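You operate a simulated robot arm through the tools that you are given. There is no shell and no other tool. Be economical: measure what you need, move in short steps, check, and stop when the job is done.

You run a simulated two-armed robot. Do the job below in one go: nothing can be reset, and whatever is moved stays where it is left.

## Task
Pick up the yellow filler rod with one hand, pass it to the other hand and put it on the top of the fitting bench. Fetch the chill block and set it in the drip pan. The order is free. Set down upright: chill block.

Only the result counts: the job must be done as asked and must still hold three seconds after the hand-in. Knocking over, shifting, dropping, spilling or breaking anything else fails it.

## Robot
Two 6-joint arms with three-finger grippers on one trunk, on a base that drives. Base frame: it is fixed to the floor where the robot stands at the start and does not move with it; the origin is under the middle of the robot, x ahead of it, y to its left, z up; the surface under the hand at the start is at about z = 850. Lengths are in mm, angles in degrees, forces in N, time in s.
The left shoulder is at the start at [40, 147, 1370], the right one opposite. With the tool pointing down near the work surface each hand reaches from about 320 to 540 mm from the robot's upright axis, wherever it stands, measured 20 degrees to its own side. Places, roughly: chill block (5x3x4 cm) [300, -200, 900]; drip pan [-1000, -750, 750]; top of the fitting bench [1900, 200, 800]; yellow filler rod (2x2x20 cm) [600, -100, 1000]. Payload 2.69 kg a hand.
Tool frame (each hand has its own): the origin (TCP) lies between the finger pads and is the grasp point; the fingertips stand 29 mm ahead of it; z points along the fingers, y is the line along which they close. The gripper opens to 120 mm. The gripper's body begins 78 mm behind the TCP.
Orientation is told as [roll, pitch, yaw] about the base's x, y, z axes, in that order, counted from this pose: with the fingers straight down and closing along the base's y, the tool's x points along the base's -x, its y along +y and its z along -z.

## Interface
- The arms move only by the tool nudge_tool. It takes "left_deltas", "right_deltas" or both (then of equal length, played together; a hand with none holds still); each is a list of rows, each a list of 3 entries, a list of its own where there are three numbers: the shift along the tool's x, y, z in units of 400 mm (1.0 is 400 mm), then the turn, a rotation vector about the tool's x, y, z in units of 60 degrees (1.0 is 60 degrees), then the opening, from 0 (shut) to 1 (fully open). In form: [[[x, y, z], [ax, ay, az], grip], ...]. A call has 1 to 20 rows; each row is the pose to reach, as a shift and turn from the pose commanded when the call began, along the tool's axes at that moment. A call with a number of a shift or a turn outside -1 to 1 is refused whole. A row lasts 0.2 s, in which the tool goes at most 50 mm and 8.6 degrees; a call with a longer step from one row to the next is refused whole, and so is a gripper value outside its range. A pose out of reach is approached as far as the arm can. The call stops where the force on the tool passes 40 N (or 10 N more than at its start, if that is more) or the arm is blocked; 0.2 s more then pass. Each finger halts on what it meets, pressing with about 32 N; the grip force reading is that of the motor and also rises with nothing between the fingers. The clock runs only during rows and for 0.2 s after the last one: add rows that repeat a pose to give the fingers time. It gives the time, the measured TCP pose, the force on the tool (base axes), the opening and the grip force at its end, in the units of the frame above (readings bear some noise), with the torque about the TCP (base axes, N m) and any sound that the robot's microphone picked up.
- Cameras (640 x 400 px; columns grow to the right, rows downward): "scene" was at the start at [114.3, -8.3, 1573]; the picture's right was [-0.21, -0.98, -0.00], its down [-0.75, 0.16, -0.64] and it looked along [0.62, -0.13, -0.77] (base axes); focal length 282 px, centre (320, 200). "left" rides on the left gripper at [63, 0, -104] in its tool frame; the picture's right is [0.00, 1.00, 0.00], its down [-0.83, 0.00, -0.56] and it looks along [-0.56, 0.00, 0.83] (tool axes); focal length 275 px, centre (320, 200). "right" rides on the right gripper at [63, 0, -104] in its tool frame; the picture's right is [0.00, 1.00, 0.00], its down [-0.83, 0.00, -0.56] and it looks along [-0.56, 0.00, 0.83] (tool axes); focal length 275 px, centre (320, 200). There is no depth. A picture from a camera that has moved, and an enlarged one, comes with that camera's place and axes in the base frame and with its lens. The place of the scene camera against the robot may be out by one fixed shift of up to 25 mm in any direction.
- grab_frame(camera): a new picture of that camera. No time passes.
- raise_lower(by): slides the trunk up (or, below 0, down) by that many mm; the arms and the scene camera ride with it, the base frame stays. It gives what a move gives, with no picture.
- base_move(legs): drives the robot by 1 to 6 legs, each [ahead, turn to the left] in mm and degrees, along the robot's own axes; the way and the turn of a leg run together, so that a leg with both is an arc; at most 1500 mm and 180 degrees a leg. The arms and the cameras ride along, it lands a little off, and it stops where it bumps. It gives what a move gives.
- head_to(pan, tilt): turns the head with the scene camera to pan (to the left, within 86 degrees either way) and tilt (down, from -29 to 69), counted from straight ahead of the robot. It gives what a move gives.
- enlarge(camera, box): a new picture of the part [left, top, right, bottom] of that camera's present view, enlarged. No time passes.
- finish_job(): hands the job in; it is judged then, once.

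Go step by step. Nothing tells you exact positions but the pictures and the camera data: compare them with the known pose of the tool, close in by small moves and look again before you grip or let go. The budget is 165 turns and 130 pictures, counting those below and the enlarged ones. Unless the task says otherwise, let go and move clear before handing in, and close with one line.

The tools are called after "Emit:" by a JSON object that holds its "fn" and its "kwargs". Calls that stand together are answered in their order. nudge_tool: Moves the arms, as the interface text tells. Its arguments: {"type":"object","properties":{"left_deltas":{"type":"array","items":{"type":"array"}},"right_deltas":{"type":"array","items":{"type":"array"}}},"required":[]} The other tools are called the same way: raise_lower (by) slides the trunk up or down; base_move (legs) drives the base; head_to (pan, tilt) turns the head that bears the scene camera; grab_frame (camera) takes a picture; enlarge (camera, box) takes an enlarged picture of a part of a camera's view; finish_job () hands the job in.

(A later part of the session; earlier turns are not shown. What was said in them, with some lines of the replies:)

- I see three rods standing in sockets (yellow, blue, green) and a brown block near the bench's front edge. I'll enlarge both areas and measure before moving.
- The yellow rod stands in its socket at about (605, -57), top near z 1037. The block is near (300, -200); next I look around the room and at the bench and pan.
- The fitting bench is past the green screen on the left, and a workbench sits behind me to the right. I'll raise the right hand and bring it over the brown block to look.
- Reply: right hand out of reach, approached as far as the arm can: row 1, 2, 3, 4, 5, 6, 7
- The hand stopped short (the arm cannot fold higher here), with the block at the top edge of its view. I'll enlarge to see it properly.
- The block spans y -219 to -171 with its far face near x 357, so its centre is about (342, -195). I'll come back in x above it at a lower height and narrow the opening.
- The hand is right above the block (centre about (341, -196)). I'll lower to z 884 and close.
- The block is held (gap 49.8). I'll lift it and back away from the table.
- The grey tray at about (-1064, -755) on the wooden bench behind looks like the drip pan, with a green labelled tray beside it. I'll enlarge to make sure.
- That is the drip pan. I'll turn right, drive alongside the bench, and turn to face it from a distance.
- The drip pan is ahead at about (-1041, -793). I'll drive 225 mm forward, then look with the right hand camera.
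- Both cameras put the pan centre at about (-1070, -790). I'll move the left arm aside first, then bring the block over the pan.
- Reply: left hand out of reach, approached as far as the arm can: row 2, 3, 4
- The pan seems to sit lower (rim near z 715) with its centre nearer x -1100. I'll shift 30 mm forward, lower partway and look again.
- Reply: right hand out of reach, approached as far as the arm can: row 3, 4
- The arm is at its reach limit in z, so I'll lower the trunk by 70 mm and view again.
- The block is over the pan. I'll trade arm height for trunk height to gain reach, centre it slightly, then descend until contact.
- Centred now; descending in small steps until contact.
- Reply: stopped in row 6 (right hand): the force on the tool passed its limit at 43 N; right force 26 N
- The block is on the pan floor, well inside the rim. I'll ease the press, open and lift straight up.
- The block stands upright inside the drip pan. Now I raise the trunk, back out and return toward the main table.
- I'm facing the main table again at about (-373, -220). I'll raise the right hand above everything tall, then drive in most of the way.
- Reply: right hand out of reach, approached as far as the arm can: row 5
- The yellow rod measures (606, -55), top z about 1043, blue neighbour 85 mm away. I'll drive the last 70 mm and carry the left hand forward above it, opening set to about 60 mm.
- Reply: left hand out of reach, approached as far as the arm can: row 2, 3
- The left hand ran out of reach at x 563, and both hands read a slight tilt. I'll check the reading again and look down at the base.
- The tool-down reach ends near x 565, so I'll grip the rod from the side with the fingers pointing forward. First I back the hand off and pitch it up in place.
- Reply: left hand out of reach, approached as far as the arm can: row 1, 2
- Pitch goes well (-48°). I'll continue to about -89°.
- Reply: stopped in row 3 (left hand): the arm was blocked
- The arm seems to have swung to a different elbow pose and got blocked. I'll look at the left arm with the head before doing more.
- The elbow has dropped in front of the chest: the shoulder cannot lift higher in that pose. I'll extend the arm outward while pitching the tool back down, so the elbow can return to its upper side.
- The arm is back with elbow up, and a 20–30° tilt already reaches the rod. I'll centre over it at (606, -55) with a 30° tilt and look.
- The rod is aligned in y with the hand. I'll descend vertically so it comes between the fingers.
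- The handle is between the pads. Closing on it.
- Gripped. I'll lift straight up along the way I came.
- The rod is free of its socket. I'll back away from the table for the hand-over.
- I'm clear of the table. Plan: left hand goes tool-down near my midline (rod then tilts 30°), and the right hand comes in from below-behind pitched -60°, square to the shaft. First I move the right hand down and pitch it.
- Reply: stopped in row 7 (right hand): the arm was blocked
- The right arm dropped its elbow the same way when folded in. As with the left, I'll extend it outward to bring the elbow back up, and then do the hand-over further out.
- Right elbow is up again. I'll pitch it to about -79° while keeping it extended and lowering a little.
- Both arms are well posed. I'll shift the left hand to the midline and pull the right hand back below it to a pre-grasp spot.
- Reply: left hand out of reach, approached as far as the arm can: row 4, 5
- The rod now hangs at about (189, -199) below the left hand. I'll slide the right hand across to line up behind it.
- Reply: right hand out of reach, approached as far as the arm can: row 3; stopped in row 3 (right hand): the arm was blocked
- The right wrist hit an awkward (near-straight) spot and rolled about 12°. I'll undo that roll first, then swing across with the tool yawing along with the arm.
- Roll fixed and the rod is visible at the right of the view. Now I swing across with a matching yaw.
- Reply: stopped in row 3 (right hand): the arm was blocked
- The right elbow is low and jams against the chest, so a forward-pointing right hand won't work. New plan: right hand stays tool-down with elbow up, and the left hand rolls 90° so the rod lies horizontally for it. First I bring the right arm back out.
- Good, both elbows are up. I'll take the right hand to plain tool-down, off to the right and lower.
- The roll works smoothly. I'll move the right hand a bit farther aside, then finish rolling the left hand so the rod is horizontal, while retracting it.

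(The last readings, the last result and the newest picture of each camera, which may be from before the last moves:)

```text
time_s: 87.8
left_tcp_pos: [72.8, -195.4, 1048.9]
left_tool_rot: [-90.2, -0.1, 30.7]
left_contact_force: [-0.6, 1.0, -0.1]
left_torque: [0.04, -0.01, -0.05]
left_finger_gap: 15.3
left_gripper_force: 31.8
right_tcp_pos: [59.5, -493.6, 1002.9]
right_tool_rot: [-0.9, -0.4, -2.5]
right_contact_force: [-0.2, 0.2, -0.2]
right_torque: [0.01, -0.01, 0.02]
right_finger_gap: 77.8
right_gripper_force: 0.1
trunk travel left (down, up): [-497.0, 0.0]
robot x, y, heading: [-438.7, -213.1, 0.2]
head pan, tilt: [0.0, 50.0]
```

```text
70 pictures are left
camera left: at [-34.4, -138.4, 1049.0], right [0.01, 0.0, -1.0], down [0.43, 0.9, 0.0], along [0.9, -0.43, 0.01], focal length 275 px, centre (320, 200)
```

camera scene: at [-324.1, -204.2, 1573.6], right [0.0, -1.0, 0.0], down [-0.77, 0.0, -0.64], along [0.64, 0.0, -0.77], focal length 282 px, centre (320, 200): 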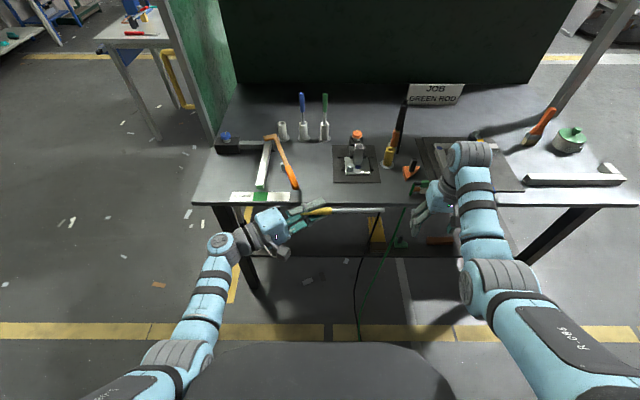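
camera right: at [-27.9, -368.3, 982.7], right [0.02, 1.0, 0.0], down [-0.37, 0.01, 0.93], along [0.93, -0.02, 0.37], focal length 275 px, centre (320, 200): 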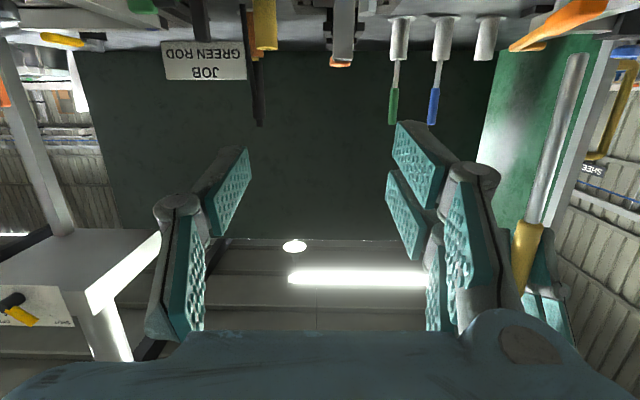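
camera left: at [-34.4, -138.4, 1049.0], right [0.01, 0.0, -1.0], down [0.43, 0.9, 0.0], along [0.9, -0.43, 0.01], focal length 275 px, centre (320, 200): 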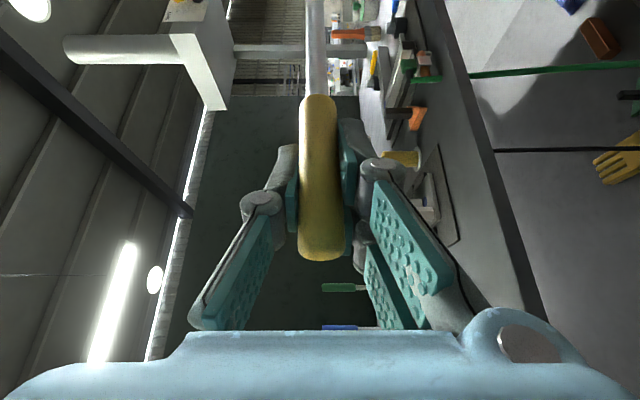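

The rod now lies horizontally along -y from (73, -195, 1049). I'll yaw the right hand 90° out at the side, then slide it along the rod from its tip.

Emit:
{"fn": "nudge_tool", "kwargs": {"right_deltas": [[[0, 0, -0.015], [0, 0, -0.125], 0.6], [[0, 0, -0.03], [0, 0, -0.25], 0.6], [[0, 0, -0.045], [0, 0, -0.375], 0.6], [[0, 0, -0.06], [0, 0, -0.5], 0.6], [[0, 0, -0.075], [0, 0, -0.625], 0.6], [[0, 0, -0.09], [0, 0, -0.75], 0.6], [[0, 0, -0.105], [0, 0, -0.875], 0.6], [[0, 0, -0.115], [0, 0, -1.0], 0.6]]}}

Emit:
{"fn": "nudge_tool", "kwargs": {"right_deltas": [[[0, 0, 0], [0, 0, -0.135], 0.6], [[0, 0, 0], [0, 0, -0.27], 0.6], [[0, 0, 0], [0, 0, -0.405], 0.6], [[0, 0, 0], [0, 0, -0.54], 0.6]]}}

Emit:
{"fn": "grab_frame", "kwargs": {"camera": "right"}}

Emit:
{"fn": "grab_frame", "kwargs": {"camera": "scene"}}

```text
time_s: 89.6
left_tcp_pos: [72.0, -196.7, 1049.7]
left_tool_rot: [-90.0, 0.0, 30.7]
left_contact_force: [-0.2, -0.6, -1.2]
left_torque: [0.02, 0.01, 0.01]
left_finger_gap: 14.8
left_gripper_force: 32.2
right_tcp_pos: [59.3, -489.7, 1049.6]
right_tool_rot: [-0.8, 0.6, 57.6]
right_contact_force: [0.2, 0.4, 0.1]
right_torque: [-0.02, -0.03, 0.0]
right_finger_gap: 72.0
right_gripper_force: 0.0
trunk travel left (down, up): [-497.0, 0.0]
robot x, y, heading: [-440.3, -216.2, 0.3]
head pan, tilt: [0.0, 50.0]
```

```text
time_s: 90.6
left_tcp_pos: [72.2, -196.9, 1049.4]
left_tool_rot: [-90.1, 0.0, 30.7]
left_contact_force: [0.6, 0.6, -1.6]
left_torque: [0.04, -0.01, 0.01]
left_finger_gap: 14.9
left_gripper_force: 32.3
right_tcp_pos: [59.4, -489.9, 1049.6]
right_tool_rot: [-0.4, 0.9, 90.0]
right_contact_force: [-0.3, -0.2, 0.2]
right_torque: [-0.01, 0.03, -0.01]
right_finger_gap: 71.8
right_gripper_force: 0.0
trunk travel left (down, up): [-497.0, 0.0]
robot x, y, heading: [-442.0, -213.4, 0.4]
head pan, tilt: [0.0, 50.0]
```

```text
69 pictures are left
camera right: at [58.3, -550.8, 1154.8], right [-1.0, -0.01, -0.01], down [-0.01, 0.84, 0.54], along [0.0, 0.54, -0.84], focal length 275 px, centre (320, 200)
```

right: 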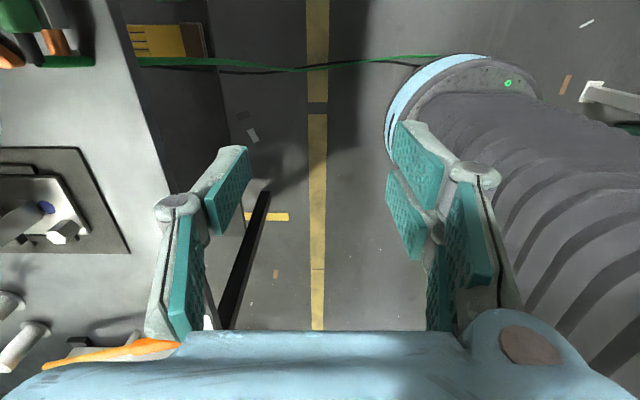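

```text
68 pictures are left
camera scene: at [-323.8, -204.5, 1573.6], right [0.0, -1.0, 0.0], down [-0.77, 0.0, -0.64], along [0.64, 0.0, -0.77], focal length 282 px, centre (320, 200)
```

scene: 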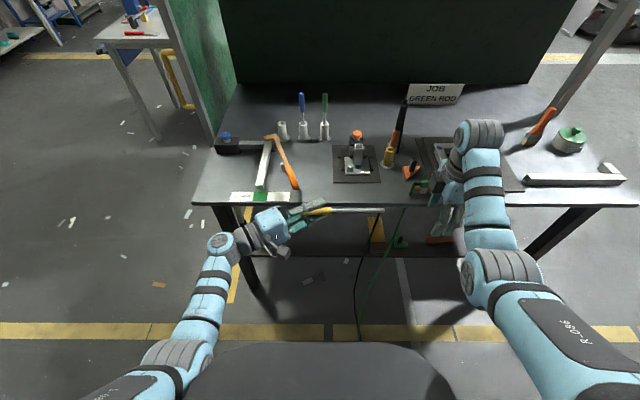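

I'll align x with the rod and slide in until the rod tip is just between the fingers, then check.

Emit:
{"fn": "nudge_tool", "kwargs": {"right_deltas": [[[-0.06, -0.04, 0], [0, 0, 0], 0.6], [[-0.15, -0.04, 0], [0, 0, 0], 0.6], [[-0.25, -0.04, 0], [0, 0, 0], 0.6], [[-0.34, -0.04, 0], [0, 0, 0], 0.6]]}}

Emit:
{"fn": "grab_frame", "kwargs": {"camera": "right"}}

Emit:
{"fn": "grab_frame", "kwargs": {"camera": "left"}}

Emit:
{"fn": "enlarge", "kwargs": {"camera": "scene", "box": [240, 140, 480, 290]}}

```text
time_s: 91.6
left_tcp_pos: [73.2, -195.7, 1049.0]
left_tool_rot: [-90.2, -0.1, 30.6]
left_contact_force: [-0.3, 0.5, -0.5]
left_torque: [0.05, 0.03, -0.01]
left_finger_gap: 14.6
left_gripper_force: 32.1
right_tcp_pos: [75.5, -351.7, 1046.5]
right_tool_rot: [-0.2, 1.0, 90.0]
right_contact_force: [0.3, 1.1, 0.1]
right_torque: [0.0, 0.03, 0.01]
right_finger_gap: 72.0
right_gripper_force: 0.0
trunk travel left (down, up): [-497.0, 0.0]
robot x, y, heading: [-441.0, -218.3, 0.4]
head pan, tilt: [0.0, 50.0]
```

```text
67 pictures are left
camera right: at [74.1, -412.7, 1151.1], right [-1.0, 0.0, -0.01], down [-0.01, 0.84, 0.54], along [0.0, 0.54, -0.84], focal length 275 px, centre (320, 200)
```

right: 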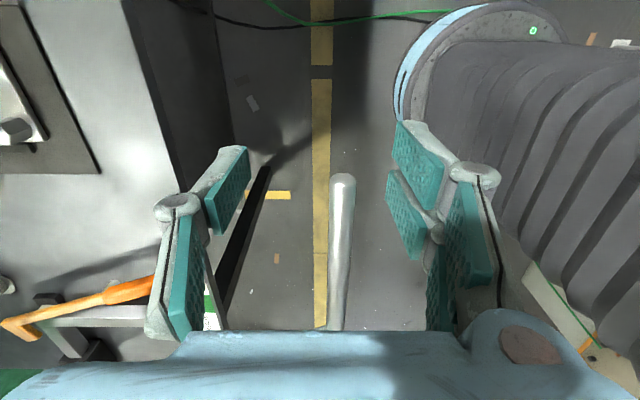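

```text
66 pictures are left
camera left: at [-34.2, -137.4, 1048.9], right [0.01, 0.0, -1.0], down [0.43, 0.9, 0.0], along [0.9, -0.43, 0.01], focal length 275 px, centre (320, 200)
```

left: 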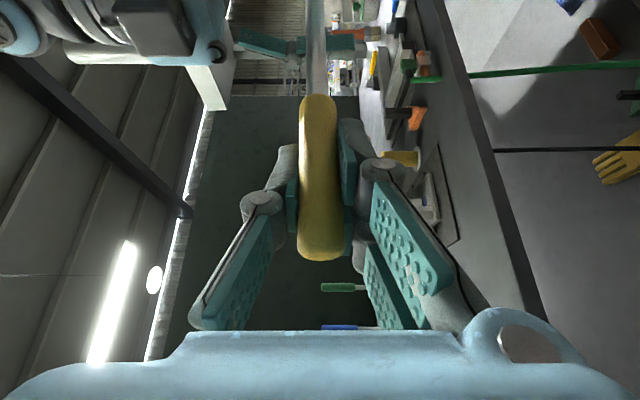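

```text
2.67 times, centred on (360, 215) of scene
camera zoom: at [-323.8, -202.5, 1573.6], right [0.0, -1.0, 0.0], down [-0.77, 0.0, -0.64], along [0.64, 0.0, -0.77], focal length 752 px, centre (213, 160)
```

zoom: 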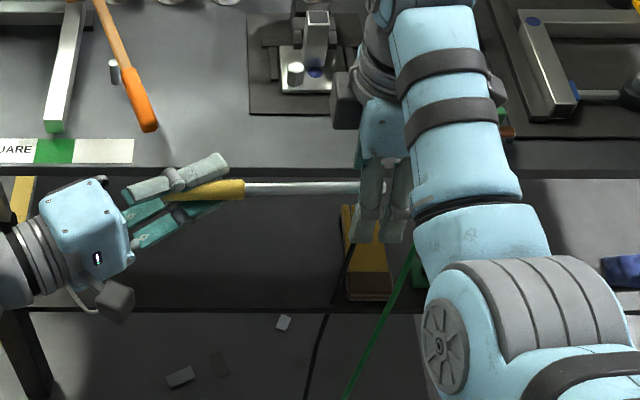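

The rod tip is between the fingers, at x about 65, so I shift 10 mm and slide along to y ≈ -284.

Emit:
{"fn": "nudge_tool", "kwargs": {"right_deltas": [[[-0.05, 0.026, -0.005], [0, 0, 0], 0.6], [[-0.11, 0.026, -0.005], [0, 0, 0], 0.6], [[-0.17, 0.026, -0.005], [0, 0, 0], 0.6]]}}

Emit:
{"fn": "grab_frame", "kwargs": {"camera": "right"}}

Emit:
{"fn": "enlarge", "kwargs": {"camera": "scene", "box": [240, 140, 480, 290]}}

```text
time_s: 92.4
left_tcp_pos: [73.5, -195.7, 1048.6]
left_tool_rot: [-90.1, -0.1, 30.8]
left_contact_force: [0.0, 0.5, -0.2]
left_torque: [0.02, 0.0, 0.0]
left_finger_gap: 14.8
left_gripper_force: 32.0
right_tcp_pos: [65.7, -284.6, 1047.1]
right_tool_rot: [-0.4, 1.0, 89.9]
right_contact_force: [0.0, 0.9, 0.4]
right_torque: [0.0, -0.01, 0.01]
right_finger_gap: 71.9
right_gripper_force: 0.0
trunk travel left (down, up): [-497.0, 0.0]
robot x, y, heading: [-439.6, -212.3, 0.2]
head pan, tilt: [0.0, 50.0]
```

```text
64 pictures are left
camera right: at [63.7, -345.6, 1152.1], right [-1.0, 0.0, -0.01], down [-0.01, 0.84, 0.54], along [0.0, 0.54, -0.84], focal length 275 px, centre (320, 200)
```

right: 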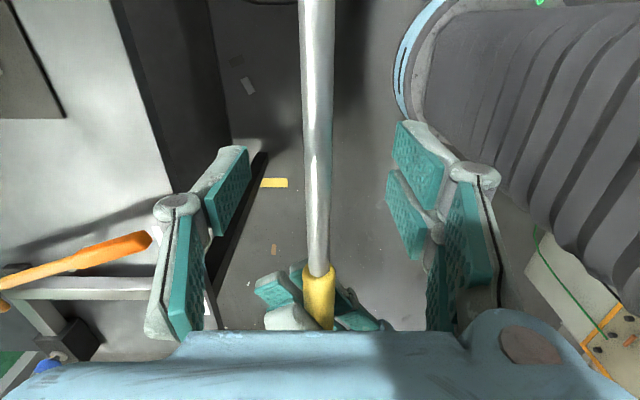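

```text
2.67 times, centred on (360, 215) of scene
camera zoom: at [-323.5, -202.9, 1573.6], right [0.0, -1.0, 0.0], down [-0.77, 0.0, -0.64], along [0.64, 0.0, -0.77], focal length 752 px, centre (213, 160)
```

zoom: 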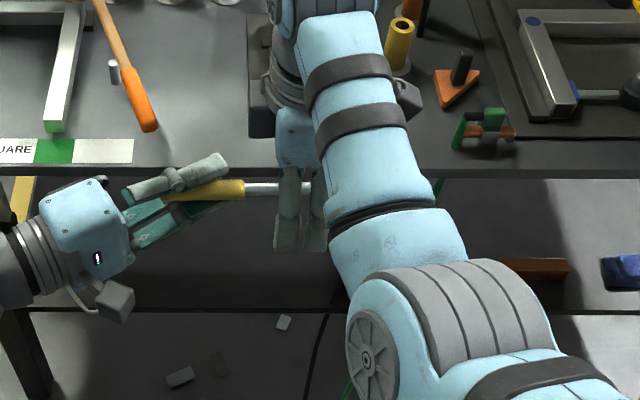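

The shaft is centred between the right fingers. Closing the right hand.

Emit:
{"fn": "nudge_tool", "kwargs": {"right_deltas": [[[0, 0, 0], [0, 0, 0], 0.35], [[0, 0, 0], [0, 0, 0], 0.15], [[0, 0, 0], [0, 0, 0], 0.0], [[0, 0, 0], [0, 0, 0], 0.0], [[0, 0, 0], [0, 0, 0], 0.0]]}}

Emit:
{"fn": "grab_frame", "kwargs": {"camera": "right"}}

```text
time_s: 93.6
left_tcp_pos: [72.3, -196.5, 1049.1]
left_tool_rot: [-90.3, 0.0, 30.7]
left_contact_force: [-7.2, 0.0, 3.0]
left_torque: [-0.14, 0.0, -0.94]
left_finger_gap: 14.4
left_gripper_force: 32.1
right_tcp_pos: [64.4, -286.4, 1047.0]
right_tool_rot: [-0.3, 0.9, 89.9]
right_contact_force: [6.1, -0.6, -2.9]
right_torque: [-0.15, 0.05, 0.31]
right_finger_gap: 7.8
right_gripper_force: 31.9
trunk travel left (down, up): [-497.0, 0.0]
robot x, y, heading: [-443.1, -211.4, 0.2]
head pan, tilt: [0.0, 50.0]
```

```text
62 pictures are left
camera right: at [63.5, -346.7, 1152.0], right [-1.0, 0.0, -0.01], down [-0.01, 0.84, 0.54], along [0.0, 0.54, -0.84], focal length 275 px, centre (320, 200)
```

right: 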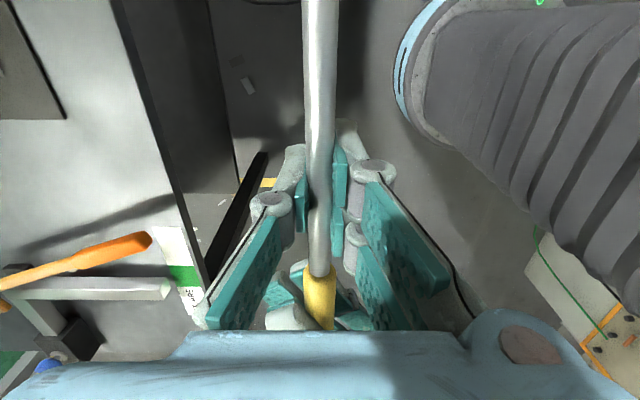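

The right hand holds the shaft (gap 7.8). I open the left hand and draw it back along its fingers.

Emit:
{"fn": "nudge_tool", "kwargs": {"left_deltas": [[[0, 0, 0], [0, 0, 0], 0.2], [[0, 0, 0], [0, 0, 0], 0.45], [[0, 0, 0], [0, 0, 0], 0.5], [[0, 0, -0.08], [0, 0, 0], 0.5], [[0, 0, -0.17], [0, 0, 0], 0.5], [[0, 0, -0.25], [0, 0, 0], 0.5]]}}

Emit:
{"fn": "grab_frame", "kwargs": {"camera": "right"}}

Emit:
{"fn": "enlarge", "kwargs": {"camera": "scene", "box": [200, 140, 480, 315]}}

```text
time_s: 95.0
left_tcp_pos: [19.8, -108.2, 1050.5]
left_tool_rot: [-90.2, -0.1, 30.7]
left_contact_force: [-0.2, 0.6, -0.1]
left_torque: [-0.01, 0.0, -0.01]
left_finger_gap: 59.9
left_gripper_force: 0.0
right_tcp_pos: [64.3, -285.7, 1047.0]
right_tool_rot: [-0.4, 0.9, 89.9]
right_contact_force: [-0.2, -0.3, 0.4]
right_torque: [0.01, 0.02, 0.05]
right_finger_gap: 7.8
right_gripper_force: 32.2
trunk travel left (down, up): [-497.0, 0.0]
robot x, y, heading: [-441.6, -215.2, 0.4]
head pan, tilt: [0.0, 50.0]
```

```text
61 pictures are left
camera right: at [62.9, -345.9, 1152.3], right [-1.0, 0.0, -0.01], down [-0.01, 0.84, 0.54], along [0.0, 0.54, -0.84], focal length 275 px, centre (320, 200)
```

right: 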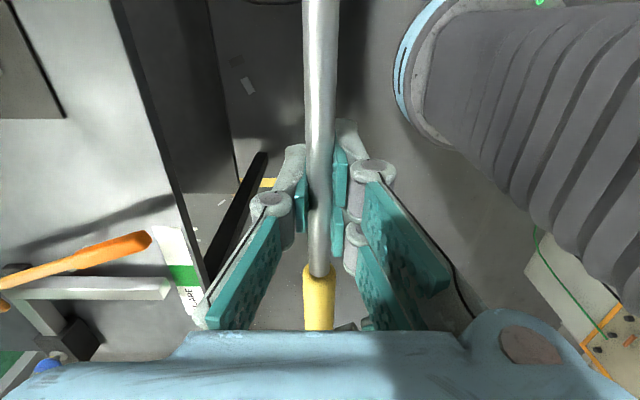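

```text
2.29 times, centred on (340, 228) of scene
camera zoom: at [-324.5, -203.0, 1573.7], right [0.0, -1.0, 0.0], down [-0.77, 0.0, -0.64], along [0.64, 0.0, -0.77], focal length 644 px, centre (274, 137)
```

zoom: 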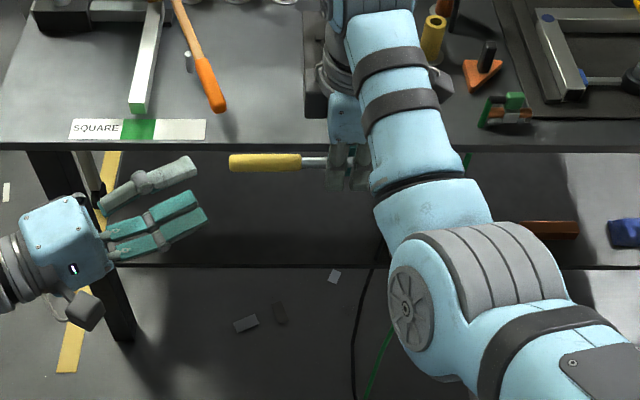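

The rod is passed: the right hand holds it, handle toward my left. Now I turn left and look for the fitting bench past the screen.

Emit:
{"fn": "base_move", "kwargs": {"legs": [[0, 90]]}}

Emit:
{"fn": "head_to", "kwargs": {"pan": -30, "tilt": 15}}

Emit:
{"fn": "grab_frame", "kwargs": {"camera": "scene"}}

```text
time_s: 99.2
left_tcp_pos: [-535.3, 250.4, 1050.3]
left_tool_rot: [-90.0, 0.0, 119.6]
left_contact_force: [-1.0, 0.3, 0.9]
left_torque: [0.0, 0.05, 0.0]
left_finger_gap: 59.9
left_gripper_force: 0.0
right_tcp_pos: [-357.1, 291.6, 1046.6]
right_tool_rot: [-0.3, 0.9, 178.8]
right_contact_force: [-0.2, 0.5, -0.2]
right_torque: [-0.01, -0.06, -0.01]
right_finger_gap: 7.8
right_gripper_force: 32.0
trunk travel left (down, up): [-497.0, 0.0]
robot x, y, heading: [-438.9, -211.9, 89.4]
head pan, tilt: [0.0, 50.0]
```

```text
time_s: 100.2
left_tcp_pos: [-533.9, 249.7, 1050.5]
left_tool_rot: [-90.2, 0.0, 119.6]
left_contact_force: [-0.4, -0.2, -0.1]
left_torque: [-0.04, -0.02, 0.04]
left_finger_gap: 60.1
left_gripper_force: 0.1
right_tcp_pos: [-357.8, 290.6, 1047.6]
right_tool_rot: [-0.4, 0.9, 178.8]
right_contact_force: [-0.1, -0.1, 0.0]
right_torque: [0.03, -0.04, 0.01]
right_finger_gap: 7.8
right_gripper_force: 32.2
trunk travel left (down, up): [-497.0, 0.0]
robot x, y, heading: [-438.7, -209.8, 89.2]
head pan, tilt: [-30.0, 15.0]
```

```text
59 pictures are left
camera scene: at [-373.5, -104.2, 1627.3], right [0.86, -0.51, 0.0], down [-0.13, -0.22, -0.97], along [0.49, 0.83, -0.26], focal length 282 px, centre (320, 200)
```

scene: 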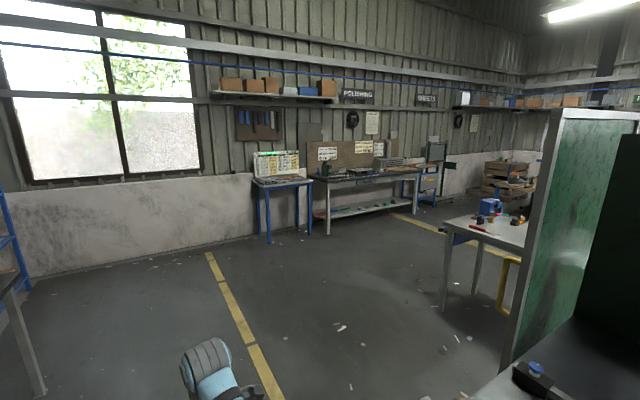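

The screen's post is near and hides part of the bench area. I'll drive to the left of the screen to see behind it.

Emit:
{"fn": "base_move", "kwargs": {"legs": [[1000, 0], [0, -90]]}}

Emit:
{"fn": "grab_frame", "kwargs": {"camera": "scene"}}

```text
time_s: 109.3
left_tcp_pos: [40.7, 878.8, 1050.6]
left_tool_rot: [-90.2, 0.1, 28.9]
left_contact_force: [0.1, -0.6, 0.5]
left_torque: [0.0, 0.03, -0.01]
left_finger_gap: 59.9
left_gripper_force: 0.0
right_tcp_pos: [78.6, 700.8, 1046.0]
right_tool_rot: [-0.3, 0.8, 88.1]
right_contact_force: [0.3, -0.2, -0.3]
right_torque: [-0.06, 0.01, -0.01]
right_finger_gap: 7.8
right_gripper_force: 31.6
trunk travel left (down, up): [-497.0, 0.0]
robot x, y, heading: [-425.8, 790.2, -1.5]
head pan, tilt: [-30.0, 15.0]
```

```text
58 pictures are left
camera scene: at [-304.4, 748.9, 1627.4], right [-0.52, -0.85, 0.0], down [-0.22, 0.13, -0.97], along [0.82, -0.5, -0.26], focal length 282 px, centre (320, 200)
```

scene: 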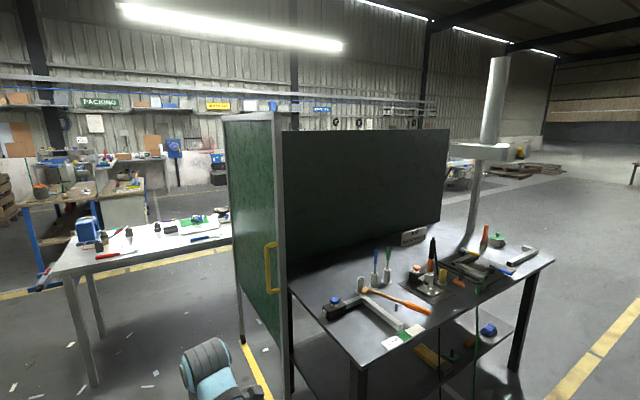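

I can place the screen: its post is near (726, 302) and the long bench with the blue vise has its front edge at x ≈ 1700. I'll drive closer along y ≈ 800 and inspect.

Emit:
{"fn": "base_move", "kwargs": {"legs": [[1100, 1.5]]}}

Emit:
{"fn": "head_to", "kwargs": {"pan": -15, "tilt": 25}}

Emit:
{"fn": "grab_frame", "kwargs": {"camera": "scene"}}

```text
time_s: 114.9
left_tcp_pos: [1130.3, 875.4, 1051.5]
left_tool_rot: [-90.2, -0.1, 30.4]
left_contact_force: [-0.1, 0.0, -0.3]
left_torque: [-0.02, -0.02, -0.03]
left_finger_gap: 60.0
left_gripper_force: 0.1
right_tcp_pos: [1175.5, 699.3, 1047.3]
right_tool_rot: [-0.5, 0.9, 89.6]
right_contact_force: [1.0, 0.2, 0.0]
right_torque: [-0.05, 0.0, 0.04]
right_finger_gap: 8.0
right_gripper_force: 31.6
trunk travel left (down, up): [-497.0, 0.0]
robot x, y, heading: [671.5, 772.8, 0.1]
head pan, tilt: [-30.0, 15.0]
```

```text
time_s: 115.6
left_tcp_pos: [1131.5, 876.2, 1049.5]
left_tool_rot: [-90.2, -0.1, 30.3]
left_contact_force: [-0.1, 0.5, 0.2]
left_torque: [0.01, 0.0, -0.03]
left_finger_gap: 60.4
left_gripper_force: 0.1
right_tcp_pos: [1175.6, 699.0, 1046.9]
right_tool_rot: [-0.5, 0.9, 89.7]
right_contact_force: [0.4, 0.7, 0.9]
right_torque: [0.01, -0.02, 0.0]
right_finger_gap: 7.9
right_gripper_force: 31.9
trunk travel left (down, up): [-497.0, 0.0]
robot x, y, heading: [670.1, 774.6, -0.2]
head pan, tilt: [-15.0, 25.0]
```

```text
57 pictures are left
camera scene: at [798.6, 759.4, 1611.2], right [-0.26, -0.97, 0.0], down [-0.41, 0.11, -0.91], along [0.88, -0.24, -0.42], focal length 282 px, centre (320, 200)
```

scene: 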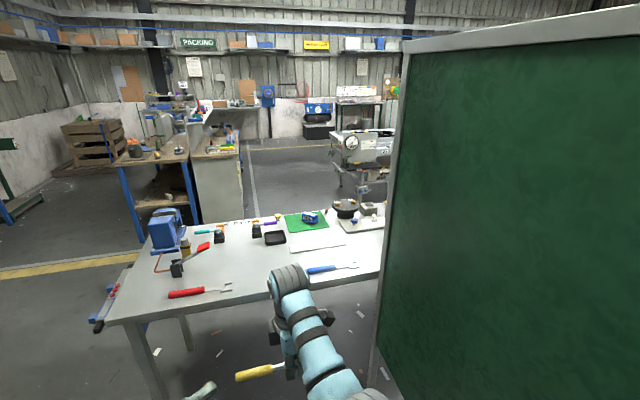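

The bench spans x ≈ 1680–2200 and continues past the screen; between the red tool and the blue tool (y 560–870, x 1700–1980) it is bare. I'll drive forward 640 mm to put the rod above that area.

Emit:
{"fn": "base_move", "kwargs": {"legs": [[640, 0]]}}

Emit:
{"fn": "head_to", "kwargs": {"pan": -10, "tilt": 50}}

Emit:
{"fn": "grab_frame", "kwargs": {"camera": "scene"}}

Emit:
{"fn": "grab_frame", "kwargs": {"camera": "right"}}

```text
time_s: 119.1
left_tcp_pos: [1751.4, 869.2, 1050.9]
left_tool_rot: [-90.2, -0.2, 29.8]
left_contact_force: [0.0, 0.3, 0.1]
left_torque: [0.0, 0.01, -0.01]
left_finger_gap: 59.9
left_gripper_force: 0.0
right_tcp_pos: [1794.2, 691.8, 1048.7]
right_tool_rot: [-0.4, 0.8, 89.0]
right_contact_force: [0.2, -0.6, -0.1]
right_torque: [-0.05, -0.01, -0.01]
right_finger_gap: 8.0
right_gripper_force: 32.4
trunk travel left (down, up): [-497.0, 0.0]
robot x, y, heading: [1294.0, 769.1, -0.6]
head pan, tilt: [-15.0, 25.0]
```

```text
time_s: 120.0
left_tcp_pos: [1754.0, 868.0, 1050.5]
left_tool_rot: [-90.0, 0.0, 29.9]
left_contact_force: [-0.3, 0.4, 0.1]
left_torque: [0.02, 0.01, -0.02]
left_finger_gap: 60.1
left_gripper_force: 0.0
right_tcp_pos: [1795.9, 690.4, 1046.8]
right_tool_rot: [-0.3, 0.9, 89.1]
right_contact_force: [0.3, 0.3, -0.5]
right_torque: [-0.03, 0.0, -0.01]
right_finger_gap: 8.1
right_gripper_force: 31.7
trunk travel left (down, up): [-497.0, 0.0]
robot x, y, heading: [1291.5, 772.6, -0.6]
head pan, tilt: [-10.0, 50.0]
```

```text
56 pictures are left
camera scene: at [1407.1, 766.1, 1573.6], right [-0.18, -0.98, 0.0], down [-0.75, 0.14, -0.64], along [0.63, -0.12, -0.77], focal length 282 px, centre (320, 200)
```

scene: 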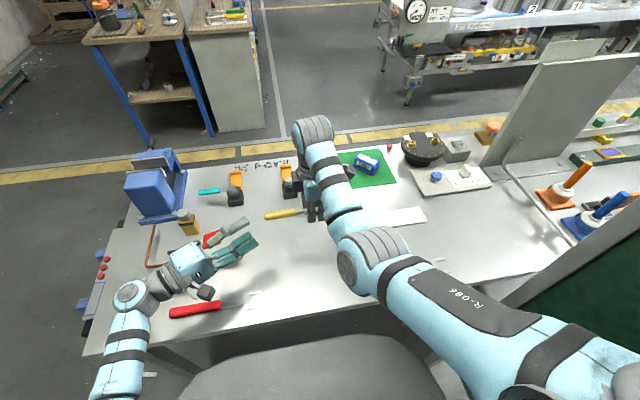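

```text
55 pictures are left
camera right: at [1793.5, 631.3, 1151.9], right [-1.0, 0.01, -0.01], down [0.01, 0.84, 0.54], along [0.01, 0.54, -0.84], focal length 275 px, centre (320, 200)
```

right: 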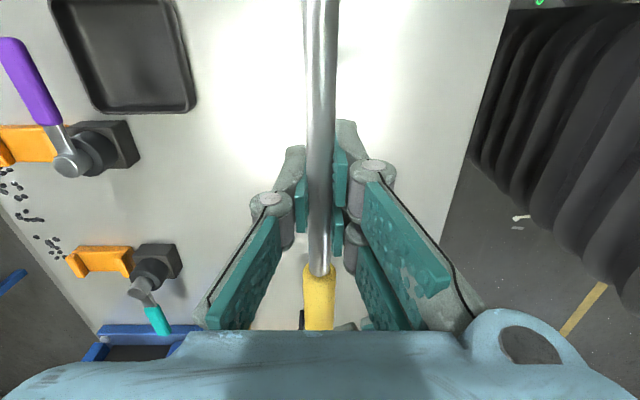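

The spot under the rod (x ≈ 1796, y 613–815) is bare bench. Before lowering the trunk I'll raise the left hand so it stays clear of the bench.

Emit:
{"fn": "nudge_tool", "kwargs": {"left_deltas": [[[0, -0.08, 0], [0, 0, 0], 0.5], [[0, -0.16, 0], [0, 0, 0], 0.5], [[0, -0.24, 0], [0, 0, 0], 0.5], [[0, -0.32, 0], [0, 0, 0], 0.5]]}}

Emit:
{"fn": "grab_frame", "kwargs": {"camera": "scene"}}

```text
time_s: 121.0
left_tcp_pos: [1753.2, 870.5, 1177.0]
left_tool_rot: [-90.2, 0.0, 29.9]
left_contact_force: [-0.1, -0.4, -0.4]
left_torque: [-0.01, 0.04, -0.01]
left_finger_gap: 60.2
left_gripper_force: 0.1
right_tcp_pos: [1795.4, 690.9, 1047.3]
right_tool_rot: [-0.4, 0.9, 89.1]
right_contact_force: [0.2, -0.1, -0.2]
right_torque: [-0.03, -0.04, 0.0]
right_finger_gap: 7.9
right_gripper_force: 32.2
trunk travel left (down, up): [-497.0, 0.0]
robot x, y, heading: [1290.6, 770.4, -0.6]
head pan, tilt: [-10.0, 50.0]
```

```text
54 pictures are left
camera scene: at [1406.5, 766.1, 1573.6], right [-0.18, -0.98, 0.0], down [-0.75, 0.14, -0.64], along [0.63, -0.12, -0.77], focal length 282 px, centre (320, 200)
```

scene: 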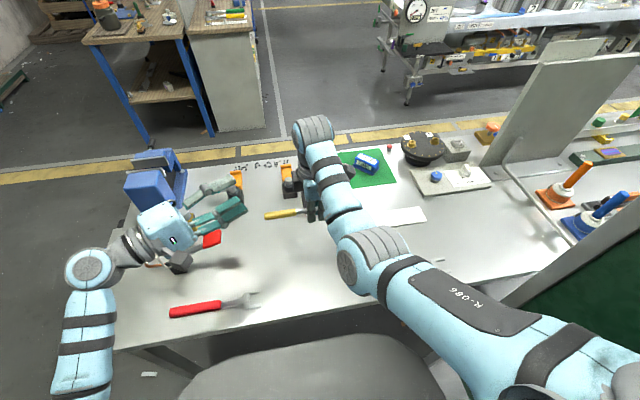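

Left hand is clear. Lowering the trunk 150 mm and checking with the right camera.

Emit:
{"fn": "raise_lower", "kwargs": {"by": -150}}

Emit:
{"fn": "grab_frame", "kwargs": {"camera": "right"}}

Emit:
{"fn": "grab_frame", "kwargs": {"camera": "scene"}}

Emit:
{"fn": "grab_frame", "kwargs": {"camera": "left"}}

```text
time_s: 122.8
left_tcp_pos: [1753.8, 868.8, 1027.2]
left_tool_rot: [-90.3, 0.0, 29.9]
left_contact_force: [-0.5, -0.6, 0.2]
left_torque: [-0.02, -0.01, 0.03]
left_finger_gap: 60.1
left_gripper_force: 0.1
right_tcp_pos: [1795.5, 692.6, 897.2]
right_tool_rot: [-0.3, 0.9, 89.1]
right_contact_force: [-0.4, 0.2, -1.2]
right_torque: [0.0, 0.01, 0.02]
right_finger_gap: 7.8
right_gripper_force: 31.9
trunk travel left (down, up): [-347.0, 150.0]
robot x, y, heading: [1289.0, 773.1, -0.7]
head pan, tilt: [-10.0, 50.0]
```

```text
53 pictures are left
camera right: at [1793.1, 631.3, 1002.0], right [-1.0, 0.01, -0.01], down [0.01, 0.84, 0.54], along [0.01, 0.54, -0.84], focal length 275 px, centre (320, 200)
```

right: 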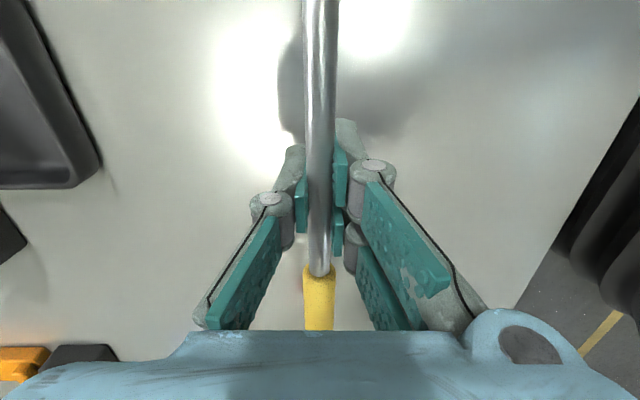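

```text
52 pictures are left
camera scene: at [1406.4, 766.0, 1423.5], right [-0.18, -0.98, 0.0], down [-0.75, 0.14, -0.64], along [0.63, -0.12, -0.77], focal length 282 px, centre (320, 200)
```

scene: 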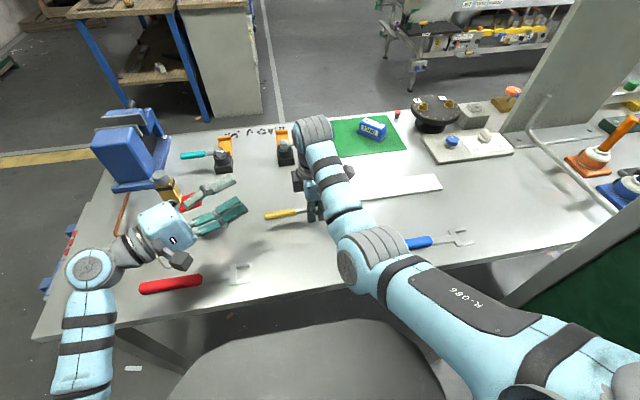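

```text
51 pictures are left
camera left: at [1648.1, 928.6, 1026.2], right [0.01, 0.0, -1.0], down [0.44, 0.9, 0.0], along [0.9, -0.44, 0.01], focal length 275 px, centre (320, 200)
```

left: 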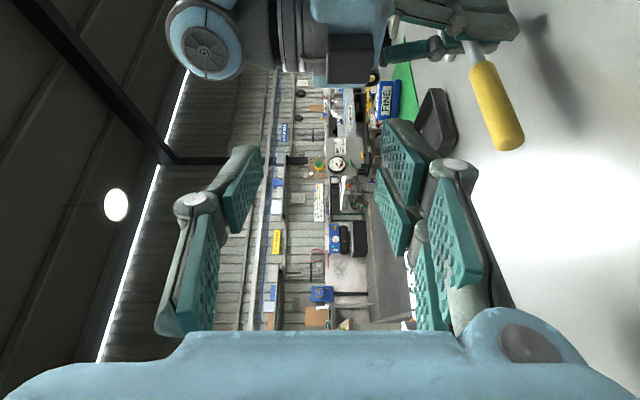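

The bench below is bare. Descending with the arm, slowly at the end, until the fingertips touch.

Emit:
{"fn": "nudge_tool", "kwargs": {"right_deltas": [[[0, 0, 0.05], [0, 0, 0], 0], [[0, 0, 0.1], [0, 0, 0], 0], [[0, 0, 0.115], [0, 0, 0], 0], [[0, 0, 0.125], [0, 0, 0], 0], [[0, 0, 0.135], [0, 0, 0], 0], [[0, 0, 0.145], [0, 0, 0], 0], [[0, 0, 0.155], [0, 0, 0], 0], [[0, 0, 0.165], [0, 0, 0], 0], [[0, 0, 0.175], [0, 0, 0], 0], [[0, 0, 0.185], [0, 0, 0], 0], [[0, 0, 0.195], [0, 0, 0], 0], [[0, 0, 0.205], [0, 0, 0], 0], [[0, 0, 0.215], [0, 0, 0], 0]]}}

Emit:
{"fn": "grab_frame", "kwargs": {"camera": "left"}}

```text
time_s: 123.3
left_tcp_pos: [1751.2, 868.2, 1027.6]
left_tool_rot: [-90.1, -0.2, 29.9]
left_contact_force: [0.2, -0.4, 0.1]
left_torque: [0.0, 0.01, -0.03]
left_finger_gap: 60.1
left_gripper_force: 0.0
right_tcp_pos: [1793.8, 691.8, 876.6]
right_tool_rot: [-0.3, 0.8, 89.1]
right_contact_force: [-7.8, -1.4, 12.0]
right_torque: [0.21, 0.34, 0.19]
right_finger_gap: 7.8
right_gripper_force: 32.0
trunk travel left (down, up): [-347.0, 150.0]
robot x, y, heading: [1292.4, 772.4, -0.6]
head pan, tilt: [-10.0, 50.0]
stopped in row 2 (right hand): the force on the tool passed its limit at 63 N (the readings are from after the stop); the commanded pose is now the measured one
```

```text
50 pictures are left
camera left: at [1646.0, 928.1, 1027.2], right [0.01, 0.0, -1.0], down [0.44, 0.9, 0.0], along [0.9, -0.44, 0.01], focal length 275 px, centre (320, 200)
```

left: 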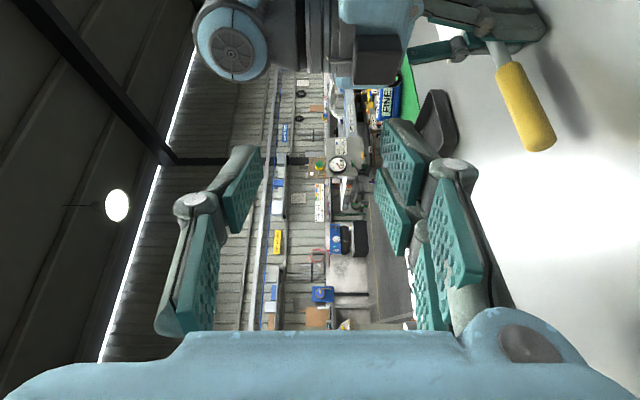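

The fingertips touch the bench at TCP z 876 (bench top about 847). I'll ease up 1 mm and open just a little so the rod settles between the fingers, which keep it from rolling.

Emit:
{"fn": "nudge_tool", "kwargs": {"right_deltas": [[[0, 0, -0.003], [0, 0, 0], 0], [[0, 0, -0.003], [0, 0, 0], 0.09], [[0, 0, -0.003], [0, 0, 0], 0.12], [[0, 0, -0.003], [0, 0, 0], 0.16], [[0, 0, -0.003], [0, 0, 0], 0.2], [[0, 0, -0.003], [0, 0, 0], 0.2], [[0, 0, -0.003], [0, 0, 0], 0.2], [[0, 0, -0.003], [0, 0, 0], 0.2]]}}

Emit:
{"fn": "grab_frame", "kwargs": {"camera": "right"}}

Emit:
{"fn": "grab_frame", "kwargs": {"camera": "left"}}

```text
time_s: 125.1
left_tcp_pos: [1754.1, 868.4, 1026.9]
left_tool_rot: [-90.2, -0.1, 29.9]
left_contact_force: [-0.5, -0.2, 1.0]
left_torque: [-0.03, 0.01, 0.01]
left_finger_gap: 60.0
left_gripper_force: 0.1
right_tcp_pos: [1795.6, 692.8, 878.7]
right_tool_rot: [-0.5, 0.9, 89.1]
right_contact_force: [1.7, -0.5, 8.6]
right_torque: [0.04, -0.04, -0.01]
right_finger_gap: 23.0
right_gripper_force: 0.1
trunk travel left (down, up): [-347.0, 150.0]
robot x, y, heading: [1289.7, 771.4, -0.5]
head pan, tilt: [-10.0, 50.0]
```

```text
49 pictures are left
camera right: at [1793.7, 631.9, 983.0], right [-1.0, 0.01, -0.01], down [0.01, 0.84, 0.54], along [0.01, 0.54, -0.84], focal length 275 px, centre (320, 200)
```

right: 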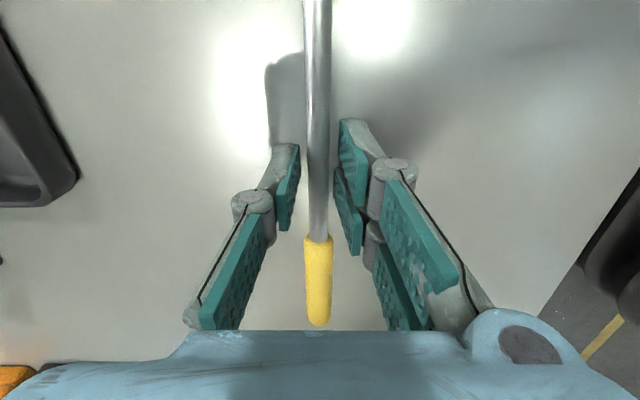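

```text
48 pictures are left
camera left: at [1647.5, 928.4, 1026.5], right [0.01, 0.0, -1.0], down [0.44, 0.9, 0.0], along [0.9, -0.44, 0.01], focal length 275 px, centre (320, 200)
```

left: 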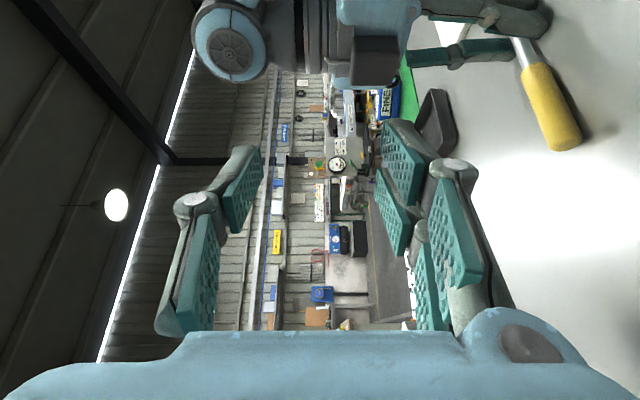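

The rod has settled on the bench, free between the fingers. I raise the right hand straight up.

Emit:
{"fn": "nudge_tool", "kwargs": {"right_deltas": [[[0, 0, -0.02], [0, 0, 0], 0.22], [[0, 0, -0.06], [0, 0, 0], 0.25], [[0, 0, -0.12], [0, 0, 0], 0.3], [[0, 0, -0.2], [0, 0, 0], 0.4], [[0, 0, -0.28], [0, 0, 0], 0.4]]}}

Emit:
{"fn": "raise_lower", "kwargs": {"by": 150}}

Emit:
{"fn": "grab_frame", "kwargs": {"camera": "right"}}

Emit:
{"fn": "grab_frame", "kwargs": {"camera": "scene"}}

```text
time_s: 126.3
left_tcp_pos: [1753.9, 868.4, 1026.4]
left_tool_rot: [-90.2, 0.0, 29.9]
left_contact_force: [0.4, -0.4, -0.8]
left_torque: [0.02, -0.04, 0.0]
left_finger_gap: 60.1
left_gripper_force: 0.1
right_tcp_pos: [1815.4, 698.7, 982.2]
right_tool_rot: [-0.4, 1.0, 89.1]
right_contact_force: [-0.3, 0.2, -0.2]
right_torque: [-0.01, -0.01, 0.0]
right_finger_gap: 48.3
right_gripper_force: 0.1
right hand out of reach, approached as far as the arm can: row 4, 5
trunk travel left (down, up): [-347.0, 150.0]
robot x, y, heading: [1294.8, 773.9, -0.5]
head pan, tilt: [-10.0, 50.0]
```

```text
time_s: 128.0
left_tcp_pos: [1754.3, 869.5, 1177.0]
left_tool_rot: [-90.1, 0.0, 29.8]
left_contact_force: [0.2, 0.0, -0.1]
left_torque: [0.02, 0.0, -0.02]
left_finger_gap: 60.0
left_gripper_force: 0.1
right_tcp_pos: [1816.5, 698.7, 1132.1]
right_tool_rot: [-0.4, 0.9, 89.0]
right_contact_force: [-0.2, -1.1, -0.3]
right_torque: [-0.01, -0.03, -0.01]
right_finger_gap: 48.0
right_gripper_force: 0.0
trunk travel left (down, up): [-497.0, 0.0]
robot x, y, heading: [1288.2, 772.8, -0.7]
head pan, tilt: [-10.0, 50.0]
```

```text
47 pictures are left
camera right: at [1813.9, 638.7, 1237.3], right [-1.0, 0.01, -0.01], down [0.01, 0.84, 0.54], along [0.01, 0.54, -0.84], focal length 275 px, centre (320, 200)
```

right: 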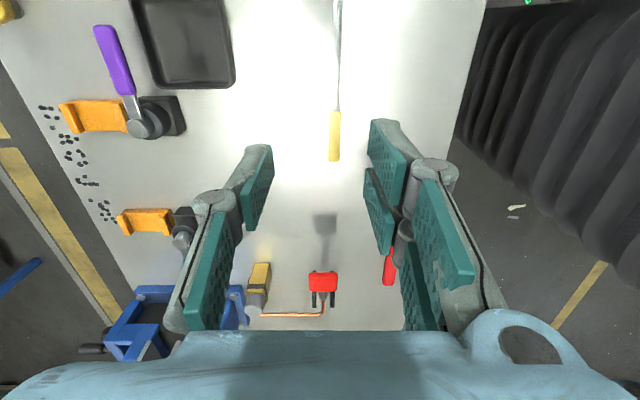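

```text
46 pictures are left
camera scene: at [1406.6, 766.0, 1573.9], right [-0.18, -0.98, 0.0], down [-0.75, 0.14, -0.64], along [0.63, -0.12, -0.77], focal length 282 px, centre (320, 200)
```

scene: 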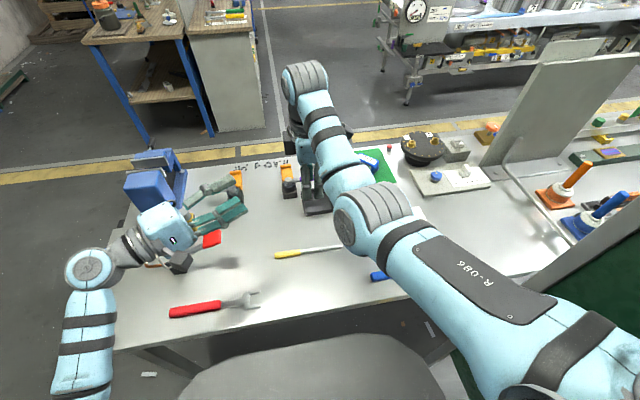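

The rod lies still on the bench top, the chill block stands upright in the drip pan, and both hands are clear. Handing in.

Emit:
{"fn": "finish_job", "kwargs": {}}

```text
The job is handed in.
```

I picked up the yellow rod with the left hand, passed it to the right and laid it on the fitting bench. The chill block is standing upright in the drip pan, and the job is handed in.
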